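You operate a simulated robot arm through the tools that you are given. There is no shell and no other tool.

You are at the controls of a simulated robot arm. One attempt, no reset.

TASK
Slot the white divider into the orange bin, then grey roll in ONE, cream roll in TWO.
Where things are to end (x, y in the base frame): grey roll within 0.02 m of [0.56, 0.51]; cream roll within 0.02 m of [0.4, 0.51].

Only the result counts: the job must be done as asked and must still hold three seconds after the hand-in. Knocking over, shifting, dropping, spilling or breaking anything else fails it.

THE ROBOT
A 7-joint arm with a two-finger parallel gripper, fixed in place. Base frame: the origin is at the foot of the arm, x ahead of it, y to its left, z up. Lengths are in m, angles in rad, forces in N, time in s.
Its first joint turns from -2.897 to 2.897 rad. Payload 1.57 kg.
Tool frame: the origin (TCP) lies between the finger pads and is the grasp point; the fingertips stand 0.03 m ahead of it; z points along the fingers, y is the line along which they close. The gripper opens to 0.11 m. The fingers are 0.024 m wide and 0.012 m thick; the gripper's body (0.048 by 0.112 m) begins 0.078 m behind the TCP.
Orientation is that of the tool frame in the base frame, as a unit quaternion [x, y, z, w]. With the fingers straight down and closing along the base's y, the tool's x points along the base's -x, its y along +y and its z along -z.

THE INTERFACE
- The arm moves only by the tool drive_tool. Its argument "rows" is a list of rows, each a list of 7 numbers: the gripper command, from -1 (shut) to 1 (fully open), values between in proportion, then the shift along the tool's x, y, z in units of 50 mm (1.0 is 50 mm), then the turn, a rotation vector about the tool's x, y, z in units of 5 degrees (1.0 is 5 degrees). In form: [[grip, tx, ty, tz, rx, ry, rz], ...]. A call has 1 to 20 rows; each row shifts and turns the commanded pose from where the row before left it, along the tool's axes as they then stand. A call with a number of a shift or a turn outside -1 to 1 is refused whole. Each row takes 0.2 s and may step no farther than 0.05 m and 0.15 rad from the row before; otherwise, or with a gripper value out of range, the whole call is refused. A pose out of reach is approached as far as the arm can. The call stops where the force on the tool passes 40 N (or 10 N more than at its start, if that is more) or the arm is blocked; 0.2 s more then pass. Each finger travels about 0.108 m/s and halts on what it meets, pressing with about 27 N; the grip force reading is that of the motor and also rises with nothing between the fingers. The clock runs only during rows and for 0.2 s after the last one: add rows that do not move to give the fingers time. The reply holds the time, the measured pose of the TCP, the force on the tool along the base axes, the opening and the grip force, in the units named above and with some noise, with the torque about the TCP (base axes, N m) and any sound that the robot's microphone picked up, and new pictures: "views" is both (left out), scene, wrist or none.
- Cameras (640 x 400 px; columns grow to the right, rows downward): "scene" is fixed at [0.0497, 0.4989, 1.5447]; the picture's right is [-0.08, -1.00, 0.00], its down [-0.85, 0.07, -0.52] and it looks along [0.52, -0.04, -0.85] (base axes); focal length 337 px, centre (320, 200). "wrist" rides on the gripper at [0.07, 0.016, -0.141] in the tool frame; the picture's right is [-0.23, 0.97, 0.00], its down [-0.86, -0.20, -0.48] and it looks along [-0.47, -0.11, 0.88] (tool axes); focal length 222 px, centre (320, 200). There is no depth. A picture from a camera that has moved, and an enlarged one, comes with that camera's place and axes in the base frame and with its lens.
- lift_body(by): slides the trunk up (or, below 0, down) by that many m; the arm rides with it, the base frame stays. It gives what a move gives, with no picture.
- enlarge(camera, box): a new picture of the part [left, top, right, bottom] of that camera's present view, enlarged. It takes no simulated time.
- finish_job(): hands the job in; it is judged then, once.

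Places have to be worked out from the pictures, the camera data and where the tool is seen. Open the gripper and draw the arm clear of the work before you hand the job in, unless the task says otherwise.

The tools are called after ">>>" by a JSON object that holds its "fn" and its "kwargs". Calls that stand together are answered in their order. drive_tool: Moves the arm, as the interface text tells. Its arguments: {"type":"object","properties":{"rows":{"type":"array","items":{"type":"array","items":{"type":"number"}}},"views":{"type":"string","enum":["both","scene","wrist","none"]}},"required":["rows"]} The other tools are called the same way: lift_body (by) slides the trunk up or down; enlarge (camera, box) takes an enlarged picture of a part of a camera's view; finish_job () hands the job in.

At the start:

```text
clock: 0.0
position: [0.4477, 0.3669, 1.15]
tcp_rot: [-0.001, 1.0, 0.0, 0.001]
ft_force: [-0.2, -0.2, -0.1]
wrist_torque: [0.01, -0.01, 0.0]
grip_width: 0.1099
grip_force: 0.1
trunk travel left (down, up): [-0.375, 0.235]
```

scene: 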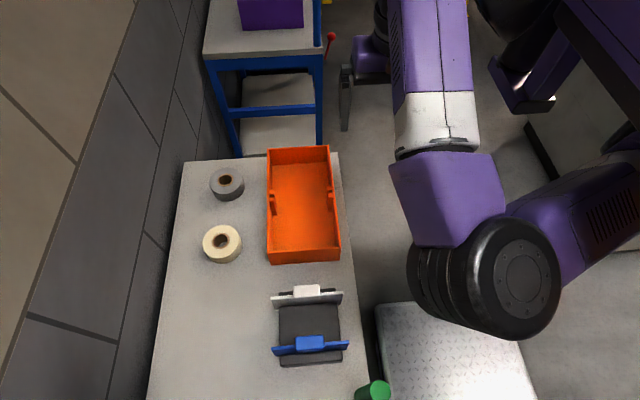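
wrist: 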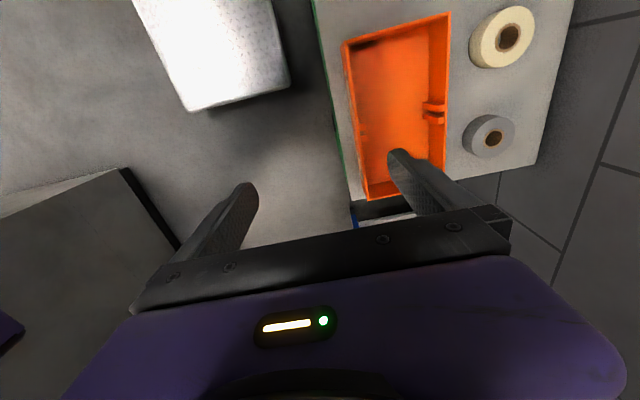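

I start by looking closely at the bin, the dividers and the rolls in the scene view before moving anything.

>>> {"fn": "enlarge", "kwargs": {"camera": "scene", "box": [240, 130, 370, 270]}}

>>> {"fn": "enlarge", "kwargs": {"camera": "scene", "box": [250, 260, 370, 380]}}

>>> {"fn": "enlarge", "kwargs": {"camera": "scene", "box": [180, 150, 280, 280]}}

>>> {"fn": "enlarge", "kwargs": {"camera": "wrist", "box": [330, 0, 560, 230]}}

```text
2.86 times, centred on (305, 200) of scene
camera zoom: at [0.0497, 0.4989, 1.5447], right [-0.08, -1.0, 0.0], down [-0.85, 0.07, -0.52], along [0.52, -0.04, -0.85], focal length 963 px, centre (363, 200)
```

zoom: 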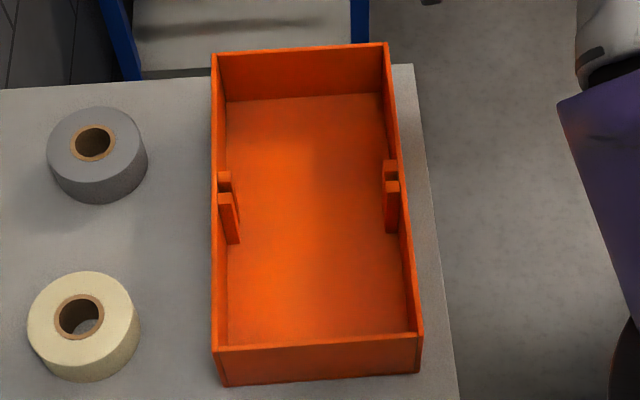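

```text
3.33 times, centred on (310, 320) of scene
camera zoom: at [0.0497, 0.4989, 1.5447], right [-0.08, -1.0, 0.0], down [-0.85, 0.07, -0.52], along [0.52, -0.04, -0.85], focal length 1123 px, centre (353, -200)
```

zoom: 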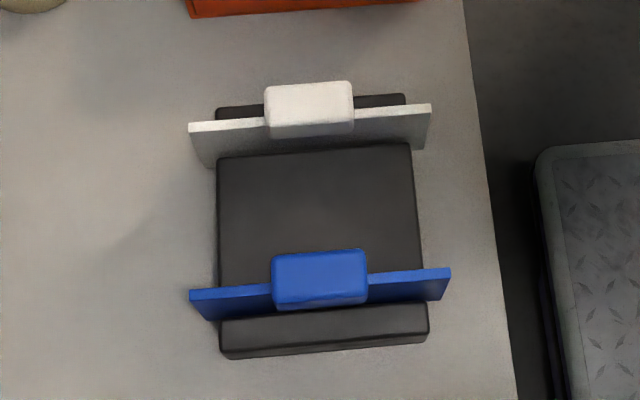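

```text
3.08 times, centred on (230, 215) of scene
camera zoom: at [0.0497, 0.4989, 1.5447], right [-0.08, -1.0, 0.0], down [-0.85, 0.07, -0.52], along [0.52, -0.04, -0.85], focal length 1037 px, centre (597, 154)
```

zoom: 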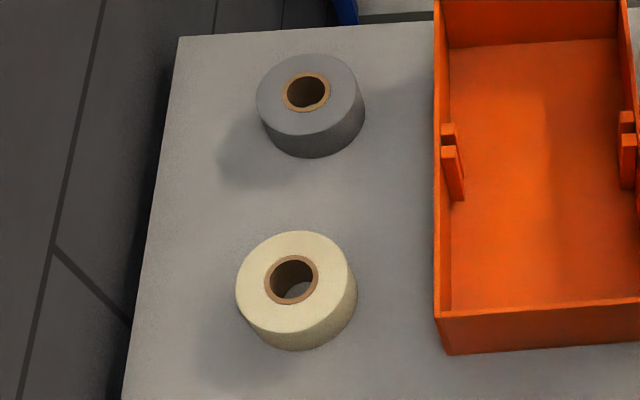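

```text
1.74 times, centred on (445, 115) of wrist
camera zoom: at [0.3776, 0.3837, 1.2916], right [0.23, 0.97, 0.0], down [0.86, -0.2, 0.48], along [0.47, -0.11, -0.88], focal length 386 px, centre (103, 348)
```

zoom: 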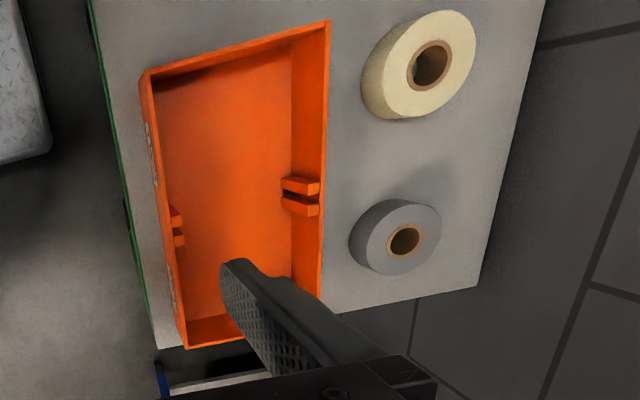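

The bin appears axis-aligned, about x 0.34–0.625, y 0.43–0.59, rim z≈0.87 and table z≈0.80. I check the labels and the slot posts more closely before moving.

>>> {"fn": "enlarge", "kwargs": {"camera": "wrist", "box": [335, 40, 395, 200]}}

>>> {"fn": "enlarge", "kwargs": {"camera": "wrist", "box": [400, 80, 470, 140]}}

>>> {"fn": "enlarge", "kwargs": {"camera": "scene", "box": [260, 275, 360, 335]}}

>>> {"fn": "enlarge", "kwargs": {"camera": "scene", "box": [260, 180, 345, 230]}}

```text
2.50 times, centred on (365, 120) of wrist
camera zoom: at [0.3776, 0.3837, 1.2916], right [0.23, 0.97, 0.0], down [0.86, -0.2, 0.48], along [0.47, -0.11, -0.88], focal length 555 px, centre (208, 400)
```

zoom: 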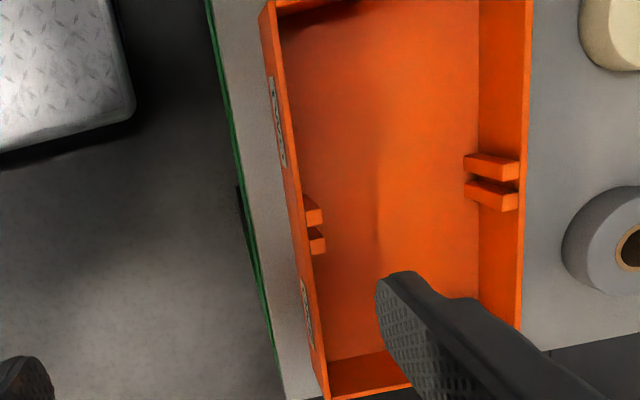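

```text
6.67 times, centred on (435, 110) of wrist
camera zoom: at [0.3776, 0.3837, 1.2916], right [0.23, 0.97, 0.0], down [0.86, -0.2, 0.48], along [0.47, -0.11, -0.88], focal length 1481 px, centre (-447, 800)
```

zoom: 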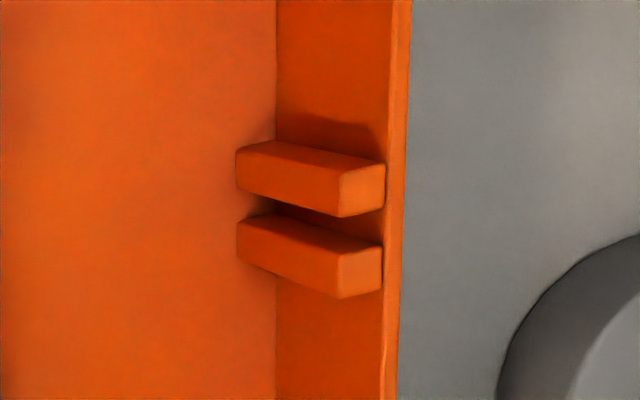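

```text
6.40 times, centred on (310, 305) of scene
camera zoom: at [0.0497, 0.4989, 1.5447], right [-0.08, -1.0, 0.0], down [-0.85, 0.07, -0.52], along [0.52, -0.04, -0.85], focal length 2156 px, centre (384, -472)
```

zoom: 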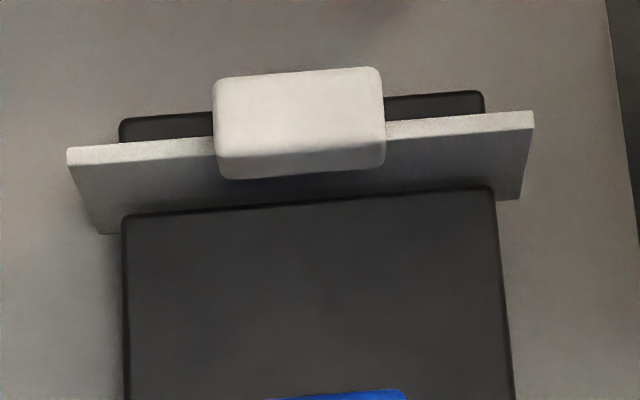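

```text
7.53 times, centred on (302, 205) of scene
camera zoom: at [0.0497, 0.4989, 1.5447], right [-0.08, -1.0, 0.0], down [-0.85, 0.07, -0.52], along [0.52, -0.04, -0.85], focal length 2537 px, centre (452, 162)
```

zoom: 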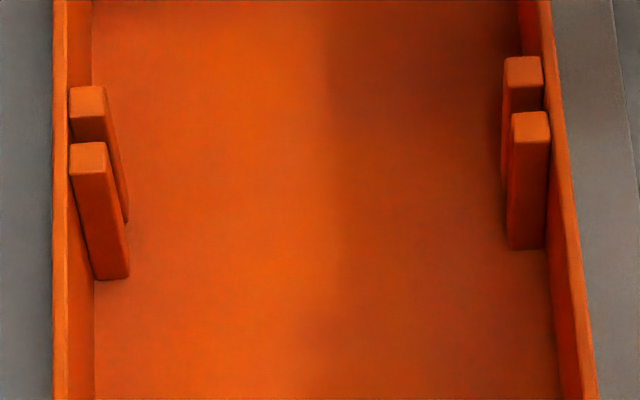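

Labels sit on the bin's right-hand wall and the slot posts are at about x≈0.482. I turn the gripper a quarter turn in place (closing along base x) for grasping the divider handle, well above everything.

>>> {"fn": "drive_tool", "kwargs": {"rows": [[1, 0, 0, 0, 0, 0, -1], [1, 0, 0, 0, 0, 0, -1], [1, 0, 0, 0, 0, 0, -1], [1, 0, 0, 0, 0, 0, -1], [1, 0, 0, 0, 0, 0, -1], [1, 0, 0, 0, 0, 0, -1], [1, 0, 0, 0, 0, 0, -1], [1, 0, 0, 0, 0, 0, -1], [1, 0, 0, 0, 0, 0, -1], [1, 0, 0, 0, 0, 0, -1], [1, 0, 0, 0, 0, 0, -1], [1, 0, 0, 0, 0, 0, -1], [1, 0, 0, 0, 0, 0, -1], [1, 0, 0, 0, 0, 0, -1], [1, 0, 0, 0, 0, 0, -1], [1, 0, 0, 0, 0, 0, -1], [1, 0, 0, 0, 0, 0, -1], [1, 0, 0, 0, 0, 0, -1]], "views": "both"}}

```text
clock: 3.8
position: [0.4472, 0.3668, 1.1506]
tcp_rot: [0.709, -0.706, 0.0, 0.0]
ft_force: [-0.4, 0.1, 0.2]
wrist_torque: [0.0, 0.0, 0.0]
grip_width: 0.1101
grip_force: 0.1
trunk travel left (down, up): [-0.375, 0.235]
camera wrist: at [0.4313, 0.2976, 1.2916], right [-0.97, 0.22, 0.0], down [0.2, 0.86, 0.48], along [0.11, 0.47, -0.88], focal length 222 px, centre (320, 200)
```

scene: 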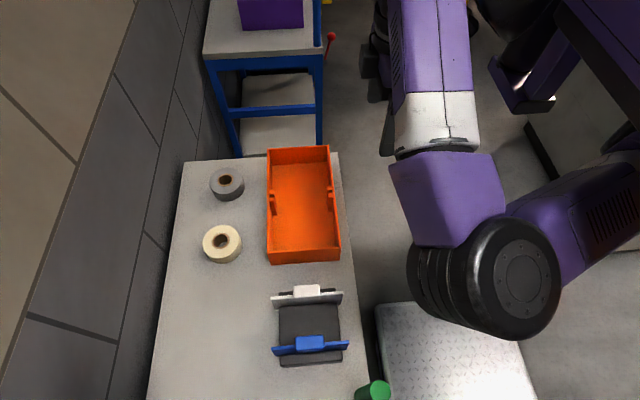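
wrist: 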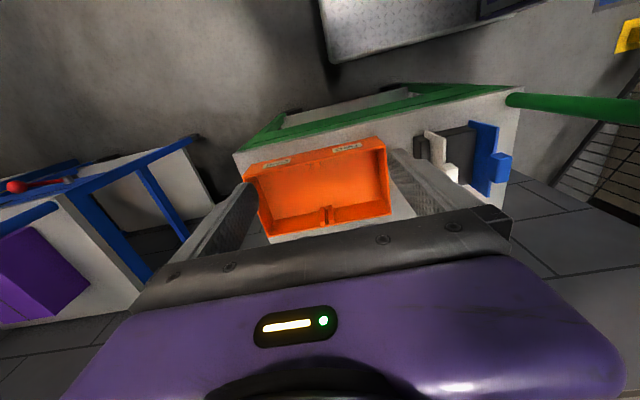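

The gripper turned cleanly. I zoom in on the bin's labels and the dividers from this view.

>>> {"fn": "enlarge", "kwargs": {"camera": "wrist", "box": [240, 130, 400, 230]}}

>>> {"fn": "enlarge", "kwargs": {"camera": "wrist", "box": [400, 100, 528, 200]}}

```text
4.00 times, centred on (320, 180) of wrist
camera zoom: at [0.4313, 0.2976, 1.2916], right [-0.97, 0.22, 0.0], down [0.2, 0.86, 0.48], along [0.11, 0.47, -0.88], focal length 888 px, centre (320, 280)
```

zoom: 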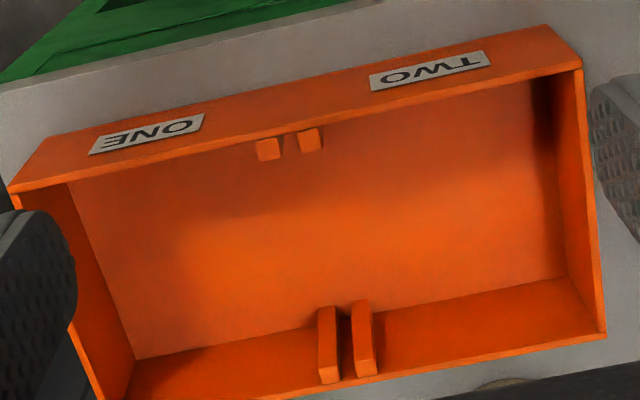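

```text
4.00 times, centred on (464, 150) of wrist
camera zoom: at [0.4313, 0.2976, 1.2916], right [-0.97, 0.22, 0.0], down [0.2, 0.86, 0.48], along [0.11, 0.47, -0.88], focal length 888 px, centre (-256, 400)
```

zoom: 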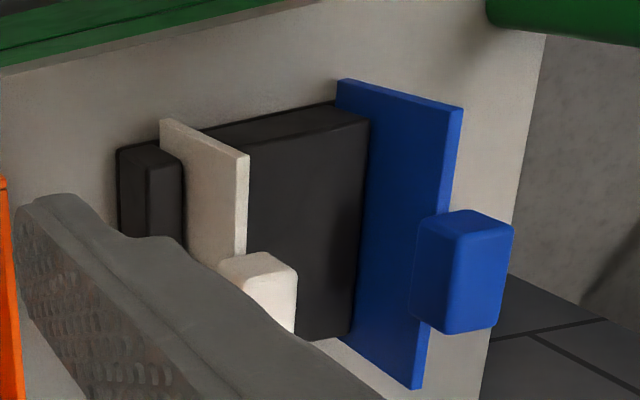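

ONE is the far compartment and TWO the near one, consistent with the targets. I move over the area of the white divider, staying high.

>>> {"fn": "drive_tool", "kwargs": {"rows": [[1, -0.572, 0.588, 0, 0, 0, 0], [1, -0.572, 0.588, 0, 0, 0, 0], [1, -0.572, 0.588, 0, 0, 0, 0], [1, -0.572, 0.588, 0, 0, 0, 0], [1, -0.572, 0.588, 0, 0, 0, 0]], "views": "both"}}

```text
clock: 5.0
position: [0.3, 0.5098, 1.15]
tcp_rot: [0.707, -0.707, 0.0, -0.001]
ft_force: [0.9, -0.1, 0.4]
wrist_torque: [0.04, 0.03, -0.03]
grip_width: 0.1102
grip_force: 0.0
trunk travel left (down, up): [-0.375, 0.235]
camera wrist: at [0.2841, 0.4408, 1.2917], right [-0.97, 0.23, 0.0], down [0.2, 0.86, 0.48], along [0.11, 0.47, -0.88], focal length 222 px, centre (320, 200)
```

scene: 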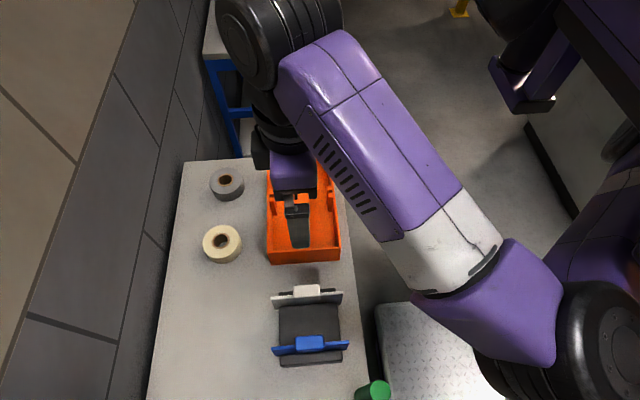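
wrist: 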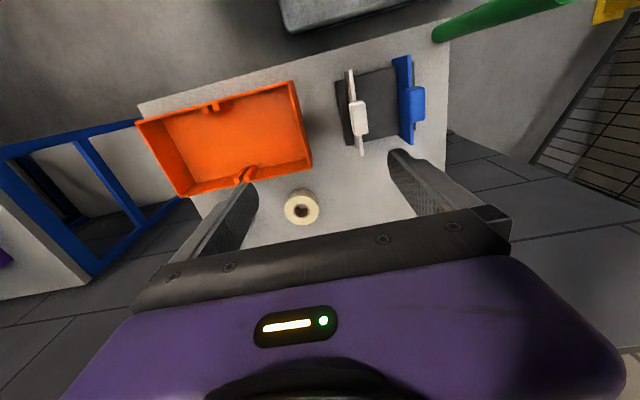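

The arm reaches here well. I zoom on the white divider and bin from this pose to triangulate handle position and height.

>>> {"fn": "enlarge", "kwargs": {"camera": "wrist", "box": [328, 50, 440, 160]}}

>>> {"fn": "enlarge", "kwargs": {"camera": "wrist", "box": [130, 75, 320, 200]}}

```text
3.64 times, centred on (384, 105) of wrist
camera zoom: at [0.2841, 0.4408, 1.2917], right [-0.97, 0.23, 0.0], down [0.2, 0.86, 0.48], along [0.11, 0.47, -0.88], focal length 808 px, centre (87, 546)
```

zoom: 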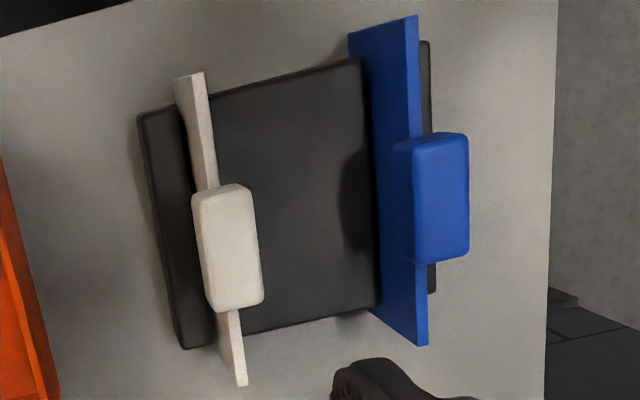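

```text
3.20 times, centred on (225, 138) of wrist
camera zoom: at [0.2841, 0.4408, 1.2917], right [-0.97, 0.23, 0.0], down [0.2, 0.86, 0.48], along [0.11, 0.47, -0.88], focal length 711 px, centre (624, 400)
```

zoom: 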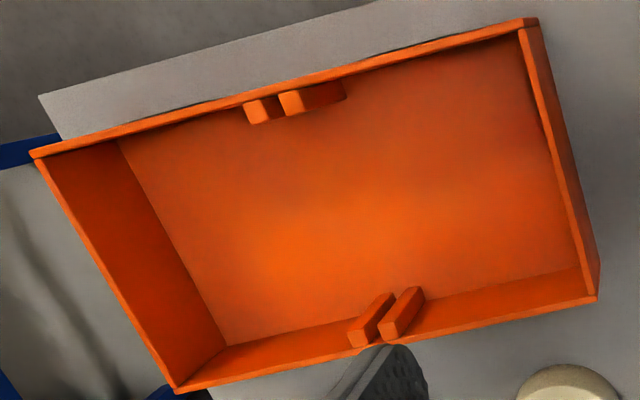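

The white handle top is at about (0.2345, 0.510, 0.915), the plate runs y 0.439–0.582 with top at z≈0.888, and the rack top is near 0.85. I move above the handle with a partial opening of about 6 cm, to keep clear of the blue divider.

>>> {"fn": "drive_tool", "kwargs": {"rows": [[0.09, 0, 0.33, 0.6, 0, 0, 0], [0.09, 0, 0.33, 0.6, 0, 0, 0], [0.09, 0, 0.33, 0.6, 0, 0, 0], [0.09, 0, 0.32, 0.6, 0, 0, 0], [0.09, 0, 0, 0.6, 0, 0, 0], [0.09, 0, 0, 0, 0, 0, 0]], "views": "both"}}

```text
clock: 6.4
position: [0.2325, 0.5092, 0.9993]
tcp_rot: [0.707, -0.707, 0.0, 0.0]
ft_force: [0.2, -0.1, -0.1]
wrist_torque: [-0.02, -0.02, -0.02]
grip_width: 0.06
grip_force: 0.0
trunk travel left (down, up): [-0.375, 0.235]
camera wrist: at [0.218, 0.4404, 1.1405], right [-0.97, 0.23, 0.0], down [0.2, 0.86, 0.48], along [0.11, 0.47, -0.88], focal length 222 px, centre (320, 200)
```

scene: 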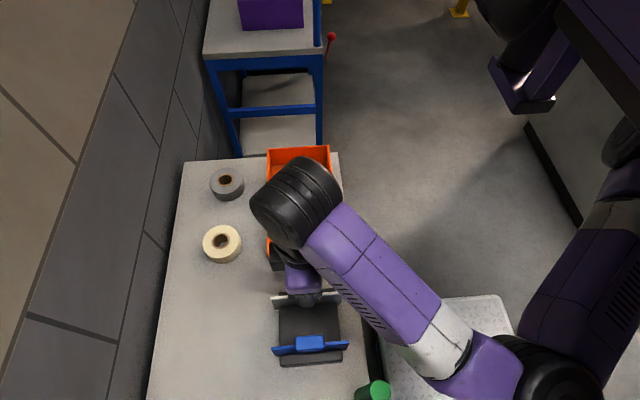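
wrist: 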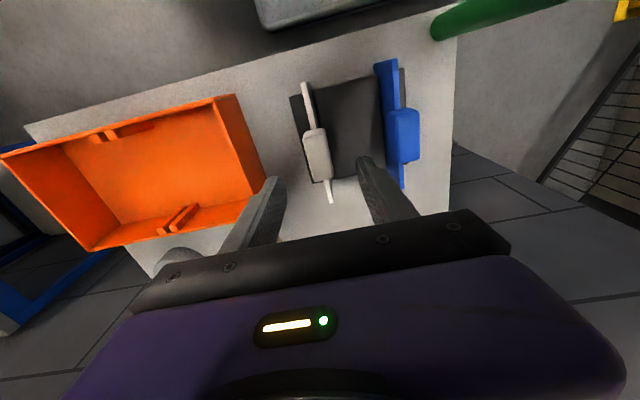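

The arm reached (0.2325, 0.509, 0.999). I zoom in to refine the handle's position against the fingers.

>>> {"fn": "enlarge", "kwargs": {"camera": "wrist", "box": [260, 60, 440, 260]}}

>>> {"fn": "enlarge", "kwargs": {"camera": "wrist", "box": [285, 75, 385, 215]}}

```text
2.00 times, centred on (350, 160) of wrist
camera zoom: at [0.218, 0.4404, 1.1405], right [-0.97, 0.23, 0.0], down [0.2, 0.86, 0.48], along [0.11, 0.47, -0.88], focal length 444 px, centre (260, 280)
```

zoom: 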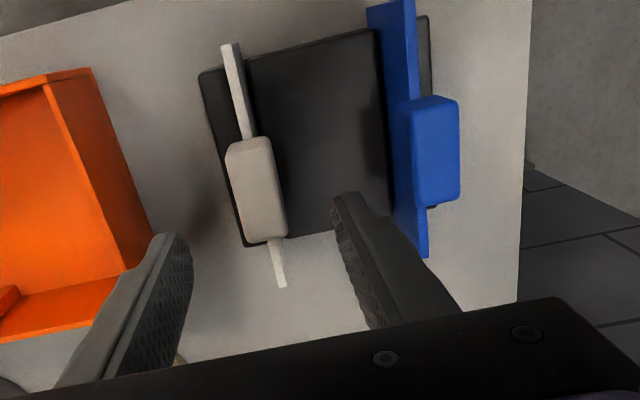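

```text
2.86 times, centred on (335, 145) of wrist
camera zoom: at [0.218, 0.4404, 1.1405], right [-0.97, 0.23, 0.0], down [0.2, 0.86, 0.48], along [0.11, 0.47, -0.88], focal length 635 px, centre (277, 357)
```

zoom: 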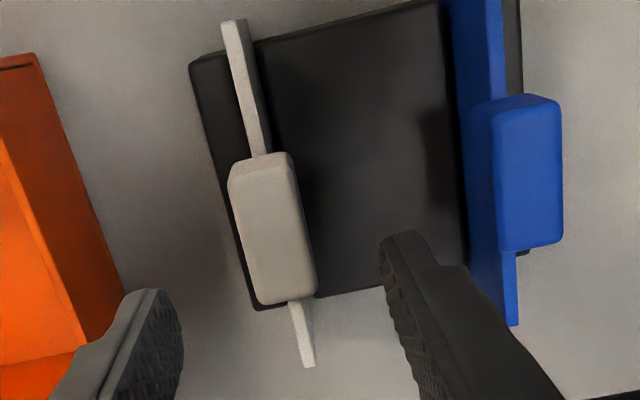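

Handle centre refined to about (0.2355, 0.512), the TCP (from the camera pose) at (0.2345, 0.510). I correct by 1–2 mm and descend to z≈0.93, still with tips just at handle-top level, to verify the straddle.

>>> {"fn": "drive_tool", "kwargs": {"rows": [[0.09, -0.03, -0.02, 0.35, 0, 0, 0], [0.09, 0, 0, 0.35, 0, 0, 0], [0.09, 0, 0, 0.35, 0, 0, 0], [0.09, 0, 0, 0.35, 0, 0, 0], [0.09, 0, 0, 0, 0, 0, 0]], "views": "wrist"}}

>>> {"fn": "enlarge", "kwargs": {"camera": "wrist", "box": [260, 60, 440, 260]}}

```text
clock: 7.6
position: [0.2353, 0.5117, 0.9302]
tcp_rot: [0.708, -0.706, 0.0, 0.001]
ft_force: [-0.6, 0.0, 1.4]
wrist_torque: [0.0, -0.04, 0.02]
grip_width: 0.0602
grip_force: 0.1
trunk travel left (down, up): [-0.375, 0.235]
camera wrist: at [0.219, 0.4419, 1.0711], right [-0.97, 0.23, 0.0], down [0.2, 0.86, 0.48], along [0.11, 0.47, -0.88], focal length 222 px, centre (320, 200)
```

wrist: 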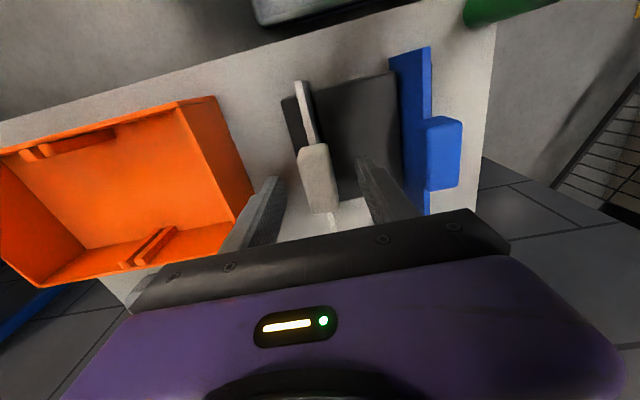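

```text
2.00 times, centred on (350, 160) of wrist
camera zoom: at [0.219, 0.4419, 1.0711], right [-0.97, 0.23, 0.0], down [0.2, 0.86, 0.48], along [0.11, 0.47, -0.88], focal length 444 px, centre (260, 280)
```

zoom: 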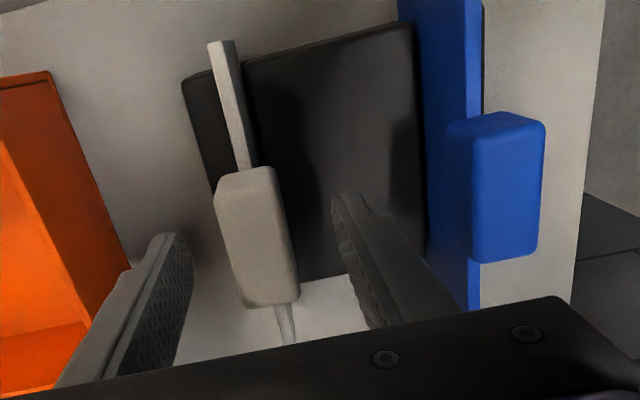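

The handle is centred between the fingers (about 0.2356, 0.510). I descend to z≈0.902 and then close on the handle.

>>> {"fn": "drive_tool", "kwargs": {"rows": [[0.09, 0, 0, 0.28, 0, 0, 0], [0.09, 0, 0, 0.28, 0, 0, 0], [0.09, 0, 0, 0, 0, 0, 0], [-0.4, 0, 0, 0, 0, 0, 0], [-0.6, 0, 0, 0, 0, 0, 0], [-1, 0, 0, 0, 0, 0, 0], [-1, 0, 0, 0, 0, 0, 0], [-1, 0, 0, 0, 0, 0, 0]], "views": "both"}}

>>> {"fn": "enlarge", "kwargs": {"camera": "wrist", "box": [260, 60, 440, 260]}}

```text
clock: 9.4
position: [0.234, 0.5115, 0.9023]
tcp_rot: [0.707, -0.707, 0.001, 0.0]
ft_force: [0.6, 0.2, 0.0]
wrist_torque: [0.08, 0.01, -0.01]
grip_width: 0.0232
grip_force: 27.2
trunk travel left (down, up): [-0.375, 0.235]
camera wrist: at [0.2191, 0.4422, 1.0434], right [-0.97, 0.23, 0.0], down [0.2, 0.86, 0.48], along [0.11, 0.47, -0.88], focal length 222 px, centre (320, 200)
```

scene: 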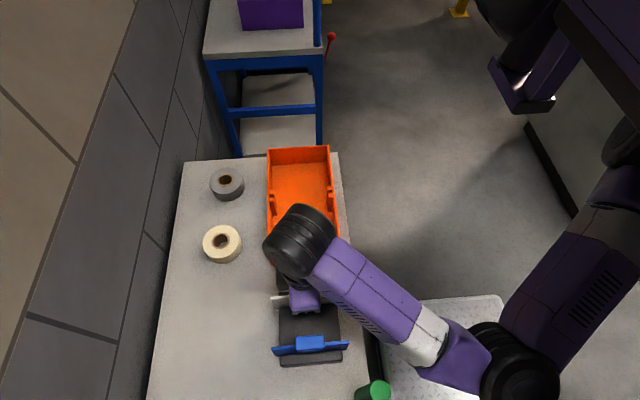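
wrist: 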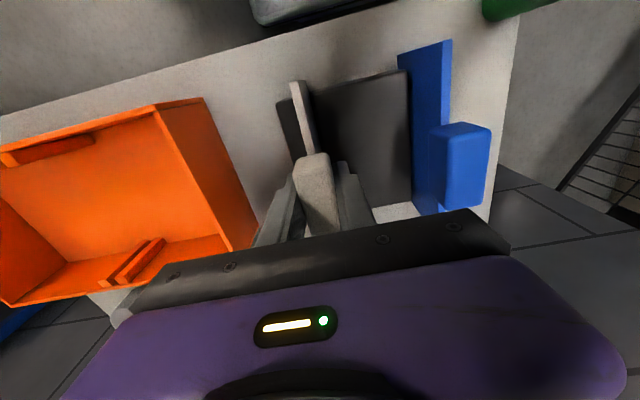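

```text
2.00 times, centred on (350, 160) of wrist
camera zoom: at [0.2191, 0.4422, 1.0434], right [-0.97, 0.23, 0.0], down [0.2, 0.86, 0.48], along [0.11, 0.47, -0.88], focal length 444 px, centre (260, 280)
```

zoom: 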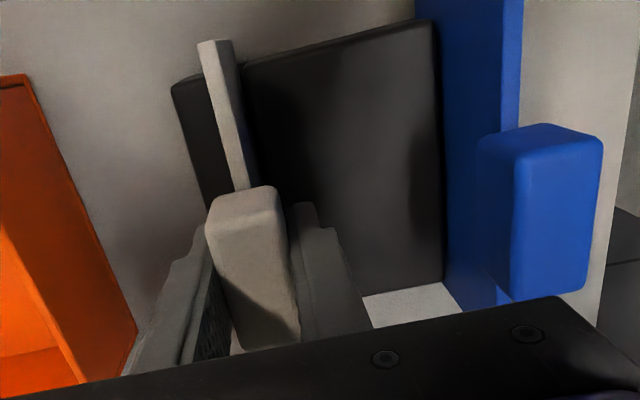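

The handle is gripped (width 23 mm, 27 N). I lift straight up by 13 cm to clear both the rack and the bin's rim.

>>> {"fn": "drive_tool", "kwargs": {"rows": [[-1, 0, 0, -0.2, 0, 0, 0], [-1, 0, 0, -0.3, 0, 0, 0], [-1, 0, 0, -0.3, 0, 0, 0], [-1, 0, 0, -0.3, 0, 0, 0], [-1, 0, 0, -0.3, 0, 0, 0], [-1, 0, 0, -0.3, 0, 0, 0], [-1, 0, 0, -0.4, 0, 0, 0], [-1, 0, 0, -0.5, 0, 0, 0], [-1, 0, 0, 0, 0, 0, 0]], "views": "both"}}

>>> {"fn": "enlarge", "kwargs": {"camera": "wrist", "box": [240, 20, 440, 260]}}

>>> {"fn": "enlarge", "kwargs": {"camera": "scene", "box": [220, 180, 380, 380]}}

```text
clock: 11.4
position: [0.2337, 0.513, 1.0335]
tcp_rot: [0.707, -0.707, -0.001, 0.0]
ft_force: [0.5, 0.4, -0.2]
wrist_torque: [-0.01, 0.0, -0.01]
grip_width: 0.0235
grip_force: 26.9
trunk travel left (down, up): [-0.375, 0.235]
camera wrist: at [0.2187, 0.4424, 1.1742], right [-0.97, 0.23, 0.0], down [0.2, 0.86, 0.48], along [0.11, 0.47, -0.88], focal length 222 px, centre (320, 200)
```

scene: 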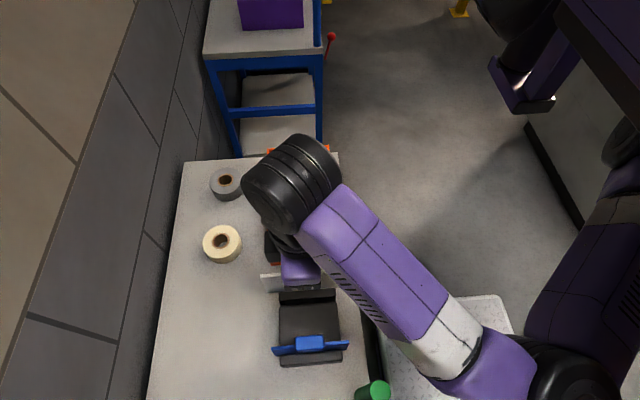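
wrist: 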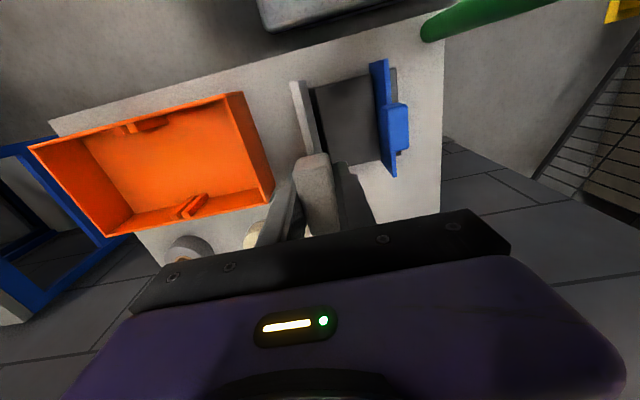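

```text
1.67 times, centred on (340, 140) of wrist
camera zoom: at [0.2187, 0.4424, 1.1742], right [-0.97, 0.23, 0.0], down [0.2, 0.86, 0.48], along [0.11, 0.47, -0.88], focal length 370 px, centre (287, 300)
```

zoom: 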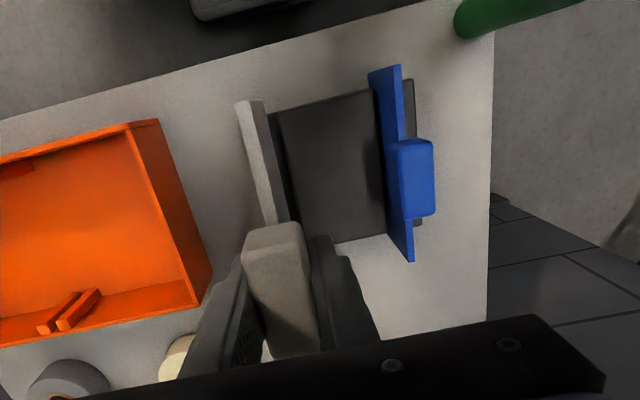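

```text
2.00 times, centred on (300, 280) of scene
camera zoom: at [0.0497, 0.4989, 1.5447], right [-0.08, -1.0, 0.0], down [-0.85, 0.07, -0.52], along [0.52, -0.04, -0.85], focal length 674 px, centre (360, 40)
```

zoom: 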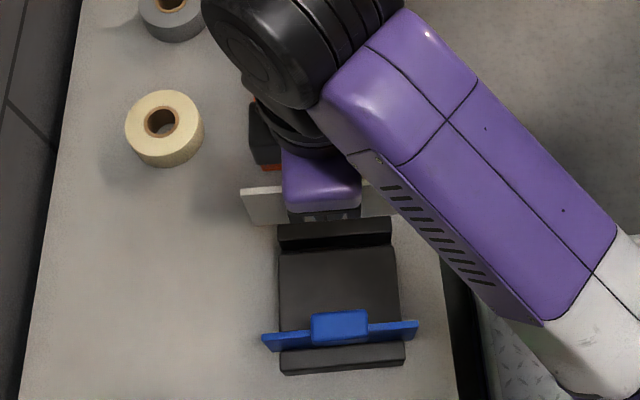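

The divider is free of the rack, with no disturbance to the blue one. I zoom on the held plate's end to learn its exact offset relative to the TCP.

>>> {"fn": "enlarge", "kwargs": {"camera": "wrist", "box": [280, 70, 340, 170]}}

>>> {"fn": "enlarge", "kwargs": {"camera": "scene", "box": [255, 260, 345, 320]}}

```text
4.00 times, centred on (310, 120) of wrist
camera zoom: at [0.2187, 0.4424, 1.1742], right [-0.97, 0.23, 0.0], down [0.2, 0.86, 0.48], along [0.11, 0.47, -0.88], focal length 888 px, centre (360, 520)
```

zoom: 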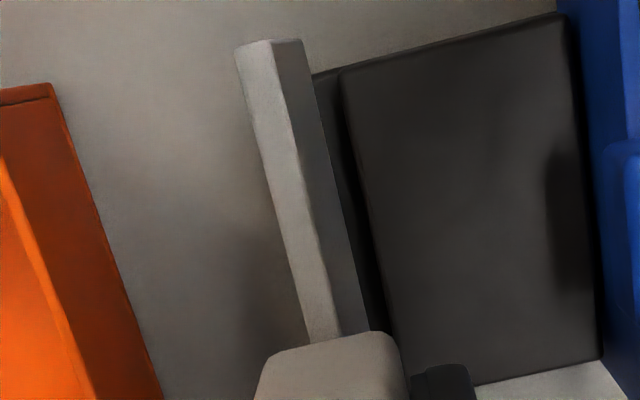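

```text
6.67 times, centred on (300, 290) of scene
camera zoom: at [0.0497, 0.4989, 1.5447], right [-0.08, -1.0, 0.0], down [-0.85, 0.07, -0.52], along [0.52, -0.04, -0.85], focal length 2246 px, centre (453, -400)
```

zoom: 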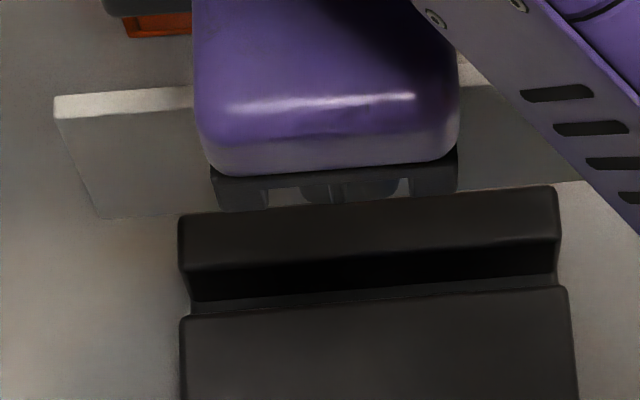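

The plate is held square, its top's low‑y end at about (0.235, 0.440). I carry it over to x≈0.40 above the bin, stopping short of the slot so the wrist camera can see the slot posts next to the plate.

>>> {"fn": "drive_tool", "kwargs": {"rows": [[-1, 0, -0.8, 0, 0, 0, 0], [-1, 0, -0.8, 0, 0, 0, 0], [-1, 0, -0.8, 0, 0, 0, 0], [-1, 0, -0.9, 0, 0, 0, 0], [-1, 0, 0, 0, 0, 0, 0]], "views": "both"}}

>>> {"fn": "enlarge", "kwargs": {"camera": "wrist", "box": [200, 60, 360, 160]}}

>>> {"fn": "enlarge", "kwargs": {"camera": "wrist", "box": [180, 160, 340, 260]}}

```text
clock: 12.6
position: [0.4005, 0.5105, 1.032]
tcp_rot: [0.708, -0.706, 0.0, 0.0]
ft_force: [-0.5, -0.1, -0.3]
wrist_torque: [0.03, 0.0, 0.0]
grip_width: 0.0234
grip_force: 26.4
trunk travel left (down, up): [-0.375, 0.235]
camera wrist: at [0.3845, 0.4421, 1.1734], right [-0.97, 0.23, 0.0], down [0.2, 0.86, 0.48], along [0.11, 0.47, -0.88], focal length 222 px, centre (320, 200)
```

scene: 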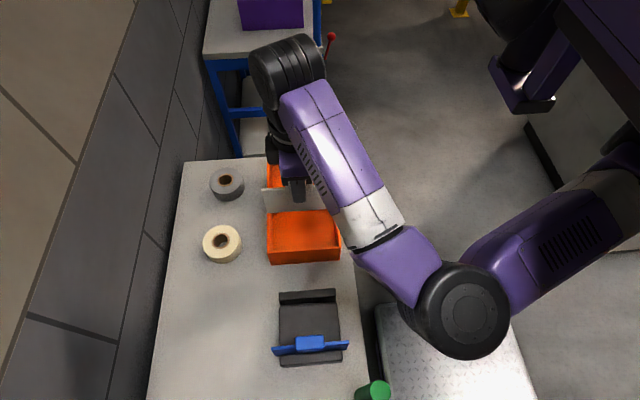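
wrist: 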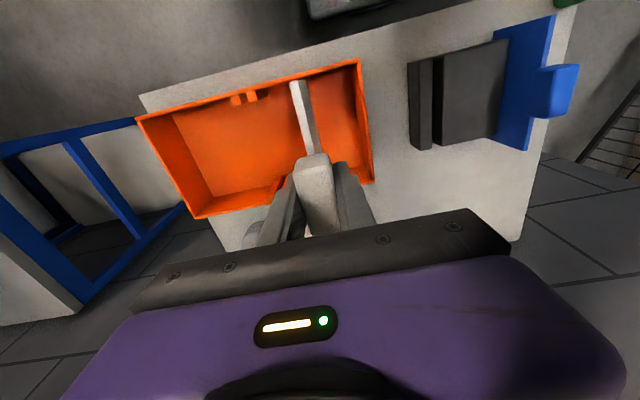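

```text
4.00 times, centred on (280, 110) of wrist
camera zoom: at [0.3845, 0.4421, 1.1734], right [-0.97, 0.23, 0.0], down [0.2, 0.86, 0.48], along [0.11, 0.47, -0.88], focal length 888 px, centre (480, 560)
```

zoom: 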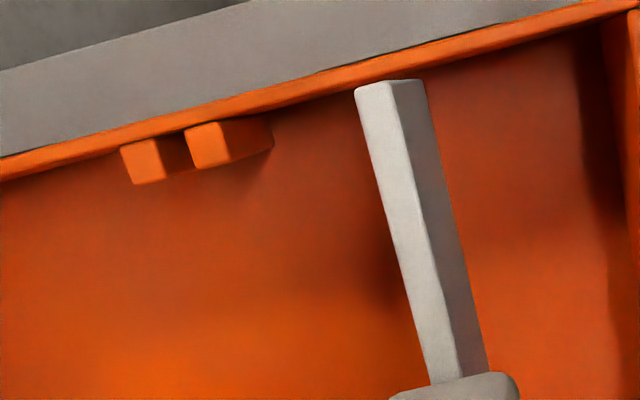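

```text
4.00 times, centred on (260, 210) of wrist
camera zoom: at [0.3845, 0.4421, 1.1734], right [-0.97, 0.23, 0.0], down [0.2, 0.86, 0.48], along [0.11, 0.47, -0.88], focal length 888 px, centre (560, 160)
```

zoom: 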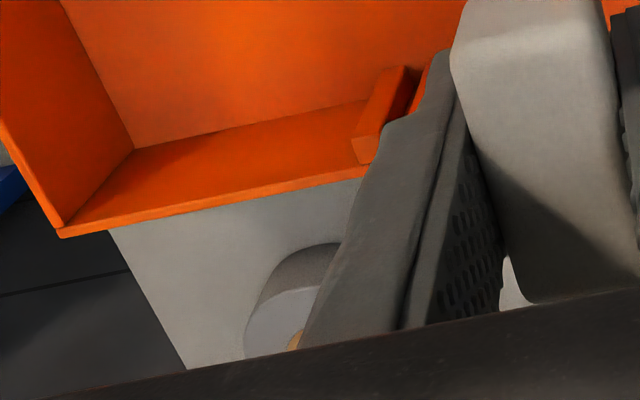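

From both cameras the slot centre comes out at x≈0.480–0.481 with post tops at rim height ≈0.873; the plate's y centring already matches the bin. I move over the slot and descend to leave the plate bottom about 15 mm above the rim, then check.

>>> {"fn": "drive_tool", "kwargs": {"rows": [[-1, 0, -0.8, 0, 0, 0, 0], [-1, 0, -0.79, 0, 0, 0, 0], [-1, 0, 0, 0.3, 0, 0, 0], [-1, 0, 0, 0.3, 0, 0, 0], [-1, 0, 0, 0.26, 0, 0, 0], [-1, 0, 0, 0, 0, 0, 0]], "views": "both"}}

>>> {"fn": "enlarge", "kwargs": {"camera": "wrist", "box": [260, 50, 356, 110]}}

>>> {"fn": "enlarge", "kwargs": {"camera": "scene", "box": [250, 150, 350, 230]}}

>>> {"fn": "enlarge", "kwargs": {"camera": "wrist", "box": [220, 130, 380, 250]}}

```text
clock: 14.0
position: [0.4809, 0.5117, 0.9891]
tcp_rot: [0.708, -0.706, 0.0, 0.0]
ft_force: [-0.4, -0.1, -0.6]
wrist_torque: [0.04, 0.0, 0.02]
grip_width: 0.0235
grip_force: 27.2
trunk travel left (down, up): [-0.375, 0.235]
camera wrist: at [0.4642, 0.4416, 1.1306], right [-0.97, 0.23, 0.0], down [0.2, 0.86, 0.48], along [0.11, 0.47, -0.88], focal length 222 px, centre (320, 200)
```

scene: 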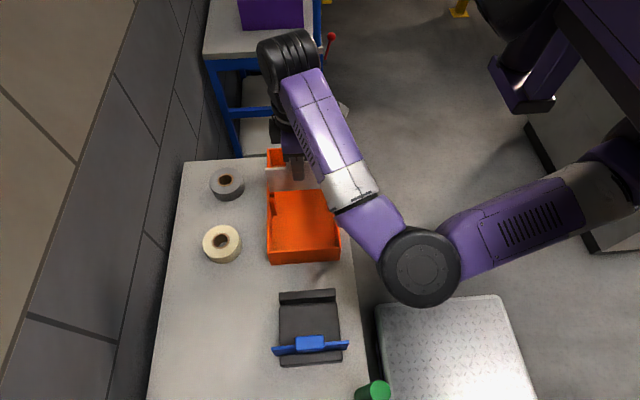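
wrist: 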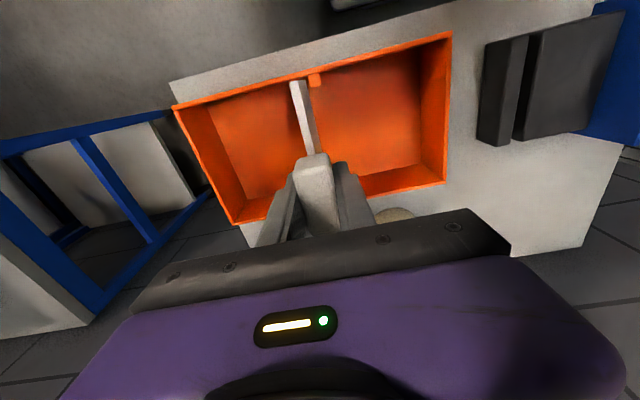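

```text
6.67 times, centred on (308, 80) of wrist
camera zoom: at [0.4642, 0.4416, 1.1306], right [-0.97, 0.23, 0.0], down [0.2, 0.86, 0.48], along [0.11, 0.47, -0.88], focal length 1481 px, centre (400, 1000)
```

zoom: 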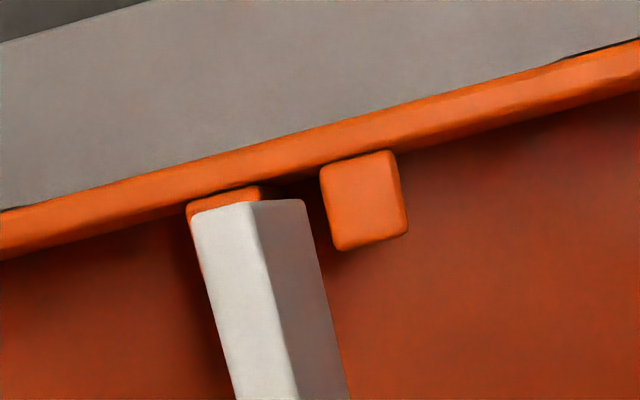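

```text
5.00 times, centred on (300, 190) of scene
camera zoom: at [0.0497, 0.4989, 1.5447], right [-0.08, -1.0, 0.0], down [-0.85, 0.07, -0.52], along [0.52, -0.04, -0.85], focal length 1684 px, centre (420, 250)
```

zoom: 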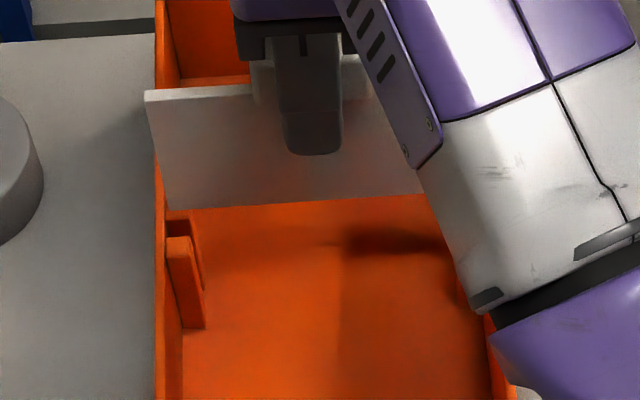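

```text
3.33 times, centred on (300, 190) of wrist
camera zoom: at [0.4642, 0.4416, 1.1306], right [-0.97, 0.23, 0.0], down [0.2, 0.86, 0.48], along [0.11, 0.47, -0.88], focal length 740 px, centre (387, 233)
```

zoom: 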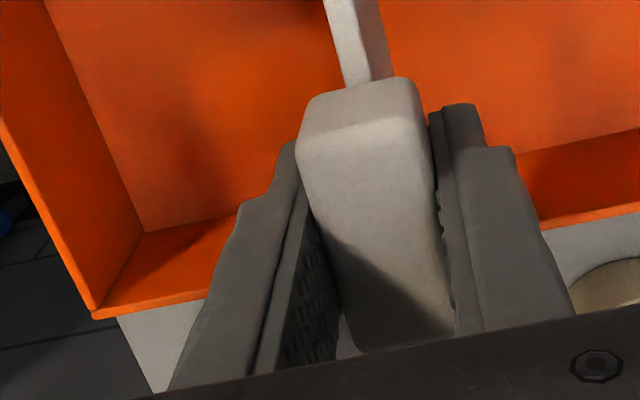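

Plate centre x≈0.4806 versus slot centre ≈0.480, with about 3 mm slack at each end in y. I trim 0.4 mm and lower slowly into the slot tops, watching force.

>>> {"fn": "drive_tool", "kwargs": {"rows": [[-1, 0, 0.008, 0.1, 0, 0, 0], [-1, 0, 0, 0.1, 0, 0, 0], [-1, 0, 0, 0.1, 0, 0, 0], [-1, 0, 0, 0.1, 0, 0, 0], [-1, 0, 0, 0.1, 0, 0, 0], [-1, 0, 0, 0, 0, 0, 0]], "views": "both"}}

>>> {"fn": "enlarge", "kwargs": {"camera": "wrist", "box": [260, 50, 356, 110]}}

>>> {"fn": "enlarge", "kwargs": {"camera": "scene", "box": [250, 150, 350, 230]}}

```text
clock: 15.4
position: [0.4788, 0.5117, 0.9646]
tcp_rot: [0.708, -0.706, 0.0, 0.0]
ft_force: [1.1, 0.3, -1.2]
wrist_torque: [-0.05, 0.03, 0.03]
grip_width: 0.0233
grip_force: 26.8
trunk travel left (down, up): [-0.375, 0.235]
camera wrist: at [0.4631, 0.4421, 1.1055], right [-0.97, 0.23, 0.0], down [0.2, 0.86, 0.48], along [0.11, 0.47, -0.88], focal length 222 px, centre (320, 200)
```

scene: 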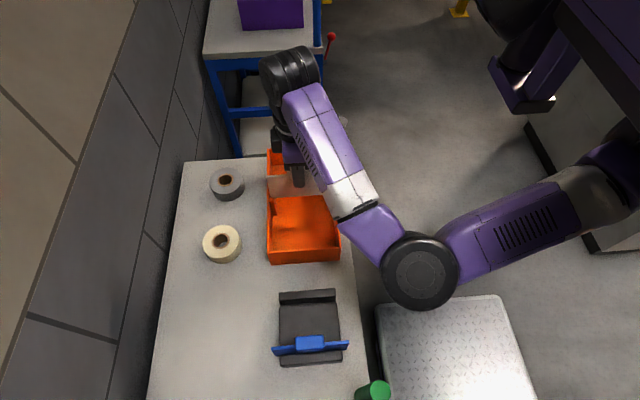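
wrist: 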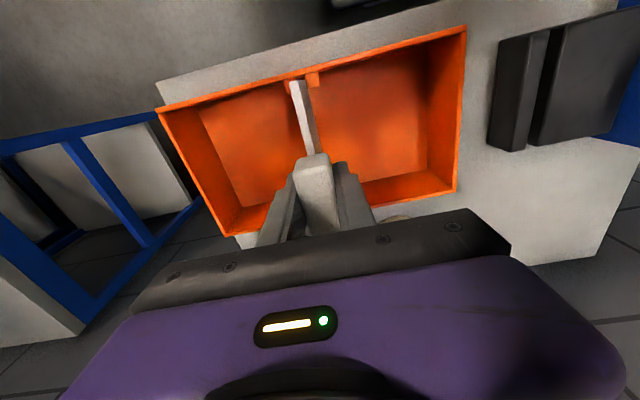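

```text
6.67 times, centred on (308, 80) of wrist
camera zoom: at [0.4631, 0.4421, 1.1055], right [-0.97, 0.23, 0.0], down [0.2, 0.86, 0.48], along [0.11, 0.47, -0.88], focal length 1481 px, centre (400, 1000)
```

zoom: 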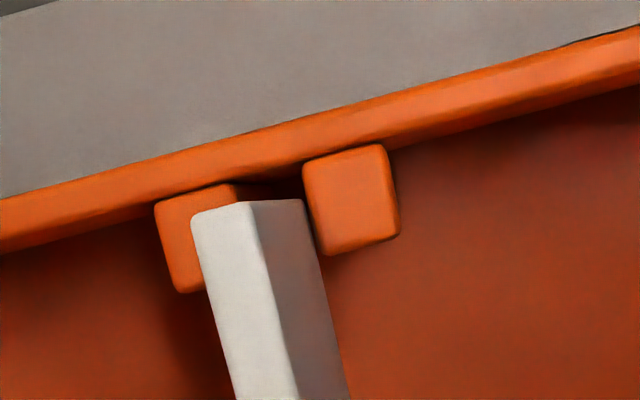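

```text
5.00 times, centred on (300, 190) of scene
camera zoom: at [0.0497, 0.4989, 1.5447], right [-0.08, -1.0, 0.0], down [-0.85, 0.07, -0.52], along [0.52, -0.04, -0.85], focal length 1684 px, centre (420, 250)
```

zoom: 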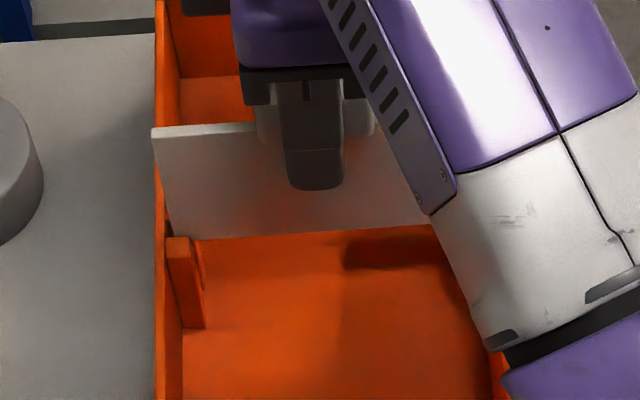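

Low contact force and the plate sits between the near and far posts on both sides. I continue lowering.

>>> {"fn": "drive_tool", "kwargs": {"rows": [[-1, 0, 0, 0.1, 0, 0, 0], [-1, 0, 0, 0.1, 0, 0, 0], [-1, 0, 0, 0.1, 0, 0, 0], [-1, 0, 0, 0.1, 0, 0, 0], [-1, 0, 0, 0.1, 0, 0, 0], [-1, 0, 0, 0.1, 0, 0, 0], [-1, 0, 0, 0.1, 0, 0, 0], [-1, 0, 0, 0.1, 0, 0, 0], [-1, 0, 0, 0.1, 0, 0, 0], [-1, 0, 0, 0, 0, 0, 0]], "views": "both"}}

>>> {"fn": "enlarge", "kwargs": {"camera": "wrist", "box": [260, 50, 356, 110]}}

>>> {"fn": "enlarge", "kwargs": {"camera": "scene", "box": [250, 150, 350, 230]}}

```text
clock: 17.6
position: [0.4801, 0.5112, 0.9194]
tcp_rot: [0.708, -0.706, -0.001, 0.0]
ft_force: [0.1, -0.3, 0.5]
wrist_torque: [-0.01, 0.01, -0.02]
grip_width: 0.0234
grip_force: 27.3
trunk travel left (down, up): [-0.375, 0.235]
camera wrist: at [0.4638, 0.4422, 1.0603], right [-0.97, 0.23, 0.0], down [0.2, 0.86, 0.48], along [0.11, 0.47, -0.88], focal length 222 px, centre (320, 200)
```

scene: 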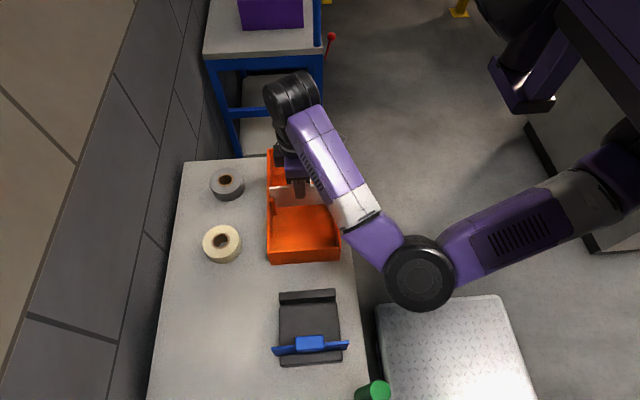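
wrist: 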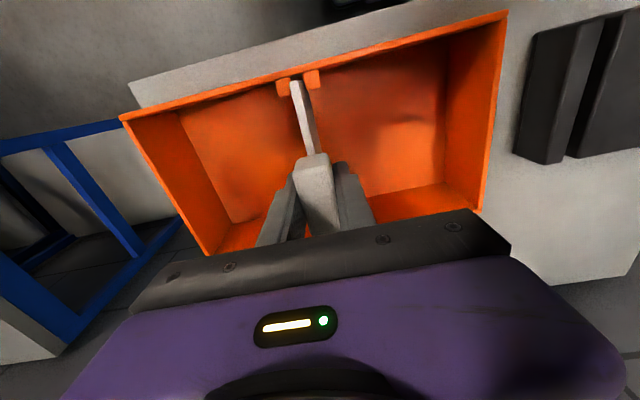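

```text
6.67 times, centred on (308, 80) of wrist
camera zoom: at [0.4638, 0.4422, 1.0603], right [-0.97, 0.23, 0.0], down [0.2, 0.86, 0.48], along [0.11, 0.47, -0.88], focal length 1481 px, centre (400, 1000)
```

zoom: 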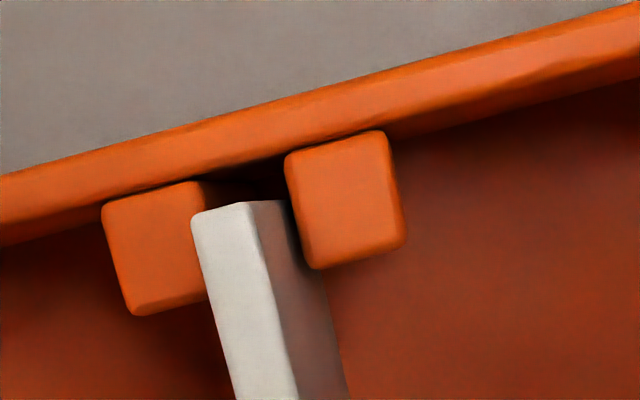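

```text
5.00 times, centred on (300, 190) of scene
camera zoom: at [0.0497, 0.4989, 1.5447], right [-0.08, -1.0, 0.0], down [-0.85, 0.07, -0.52], along [0.52, -0.04, -0.85], focal length 1684 px, centre (420, 250)
```

zoom: 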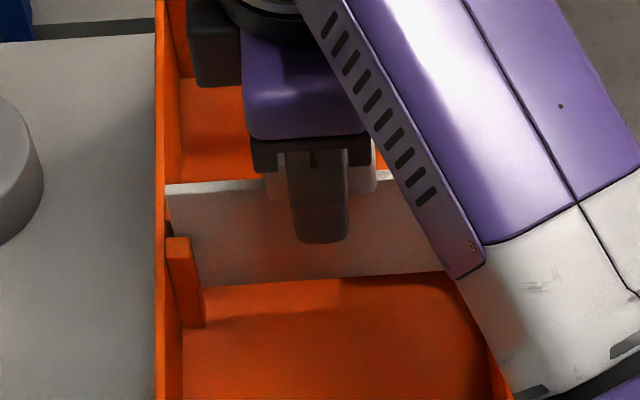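

The divider is well within its slot on both sides. I continue in small steps toward the bin floor.

>>> {"fn": "drive_tool", "kwargs": {"rows": [[-1, 0, 0, 0.05, 0, 0, 0], [-1, 0, 0, 0.05, 0, 0, 0], [-1, 0, 0, 0.05, 0, 0, 0], [-1, 0, 0, 0.04, 0, 0, 0], [-1, 0, 0, 0, 0, 0, 0]], "views": "scene"}}

>>> {"fn": "enlarge", "kwargs": {"camera": "scene", "box": [250, 150, 350, 230]}}

```text
clock: 18.8
position: [0.4802, 0.5116, 0.9088]
tcp_rot: [0.708, -0.706, -0.001, 0.0]
ft_force: [-0.3, 0.1, 0.0]
wrist_torque: [0.01, -0.02, -0.03]
grip_width: 0.0233
grip_force: 26.9
trunk travel left (down, up): [-0.375, 0.235]
```

scene: 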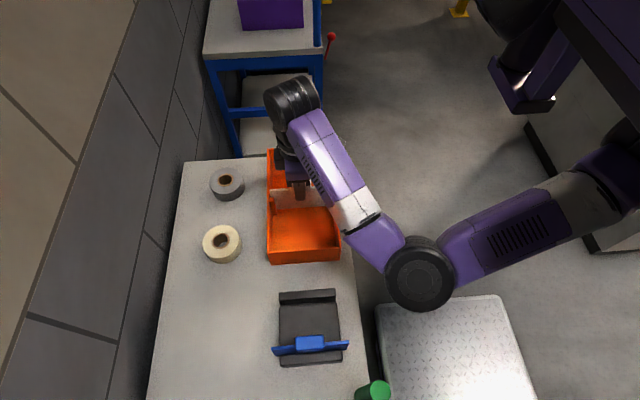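

```text
5.00 times, centred on (300, 190) of scene
camera zoom: at [0.0497, 0.4989, 1.5447], right [-0.08, -1.0, 0.0], down [-0.85, 0.07, -0.52], along [0.52, -0.04, -0.85], focal length 1684 px, centre (420, 250)
```

zoom: 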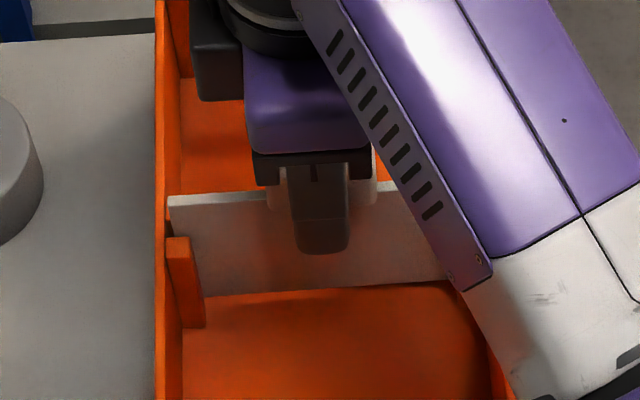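

Still no contact. I go on by millimetres until the force shows the floor.

>>> {"fn": "drive_tool", "kwargs": {"rows": [[-1, 0, 0, 0.02, 0, 0, 0], [-1, 0, 0, 0.02, 0, 0, 0], [-1, 0, 0, 0.02, 0, 0, 0], [-1, 0, 0, 0, 0, 0, 0]], "views": "none"}}

```text
clock: 19.8
position: [0.4798, 0.5118, 0.907]
tcp_rot: [0.707, -0.707, 0.0, 0.001]
ft_force: [0.0, 0.3, 0.4]
wrist_torque: [0.05, 0.02, 0.0]
grip_width: 0.0232
grip_force: 26.7
trunk travel left (down, up): [-0.375, 0.235]
```

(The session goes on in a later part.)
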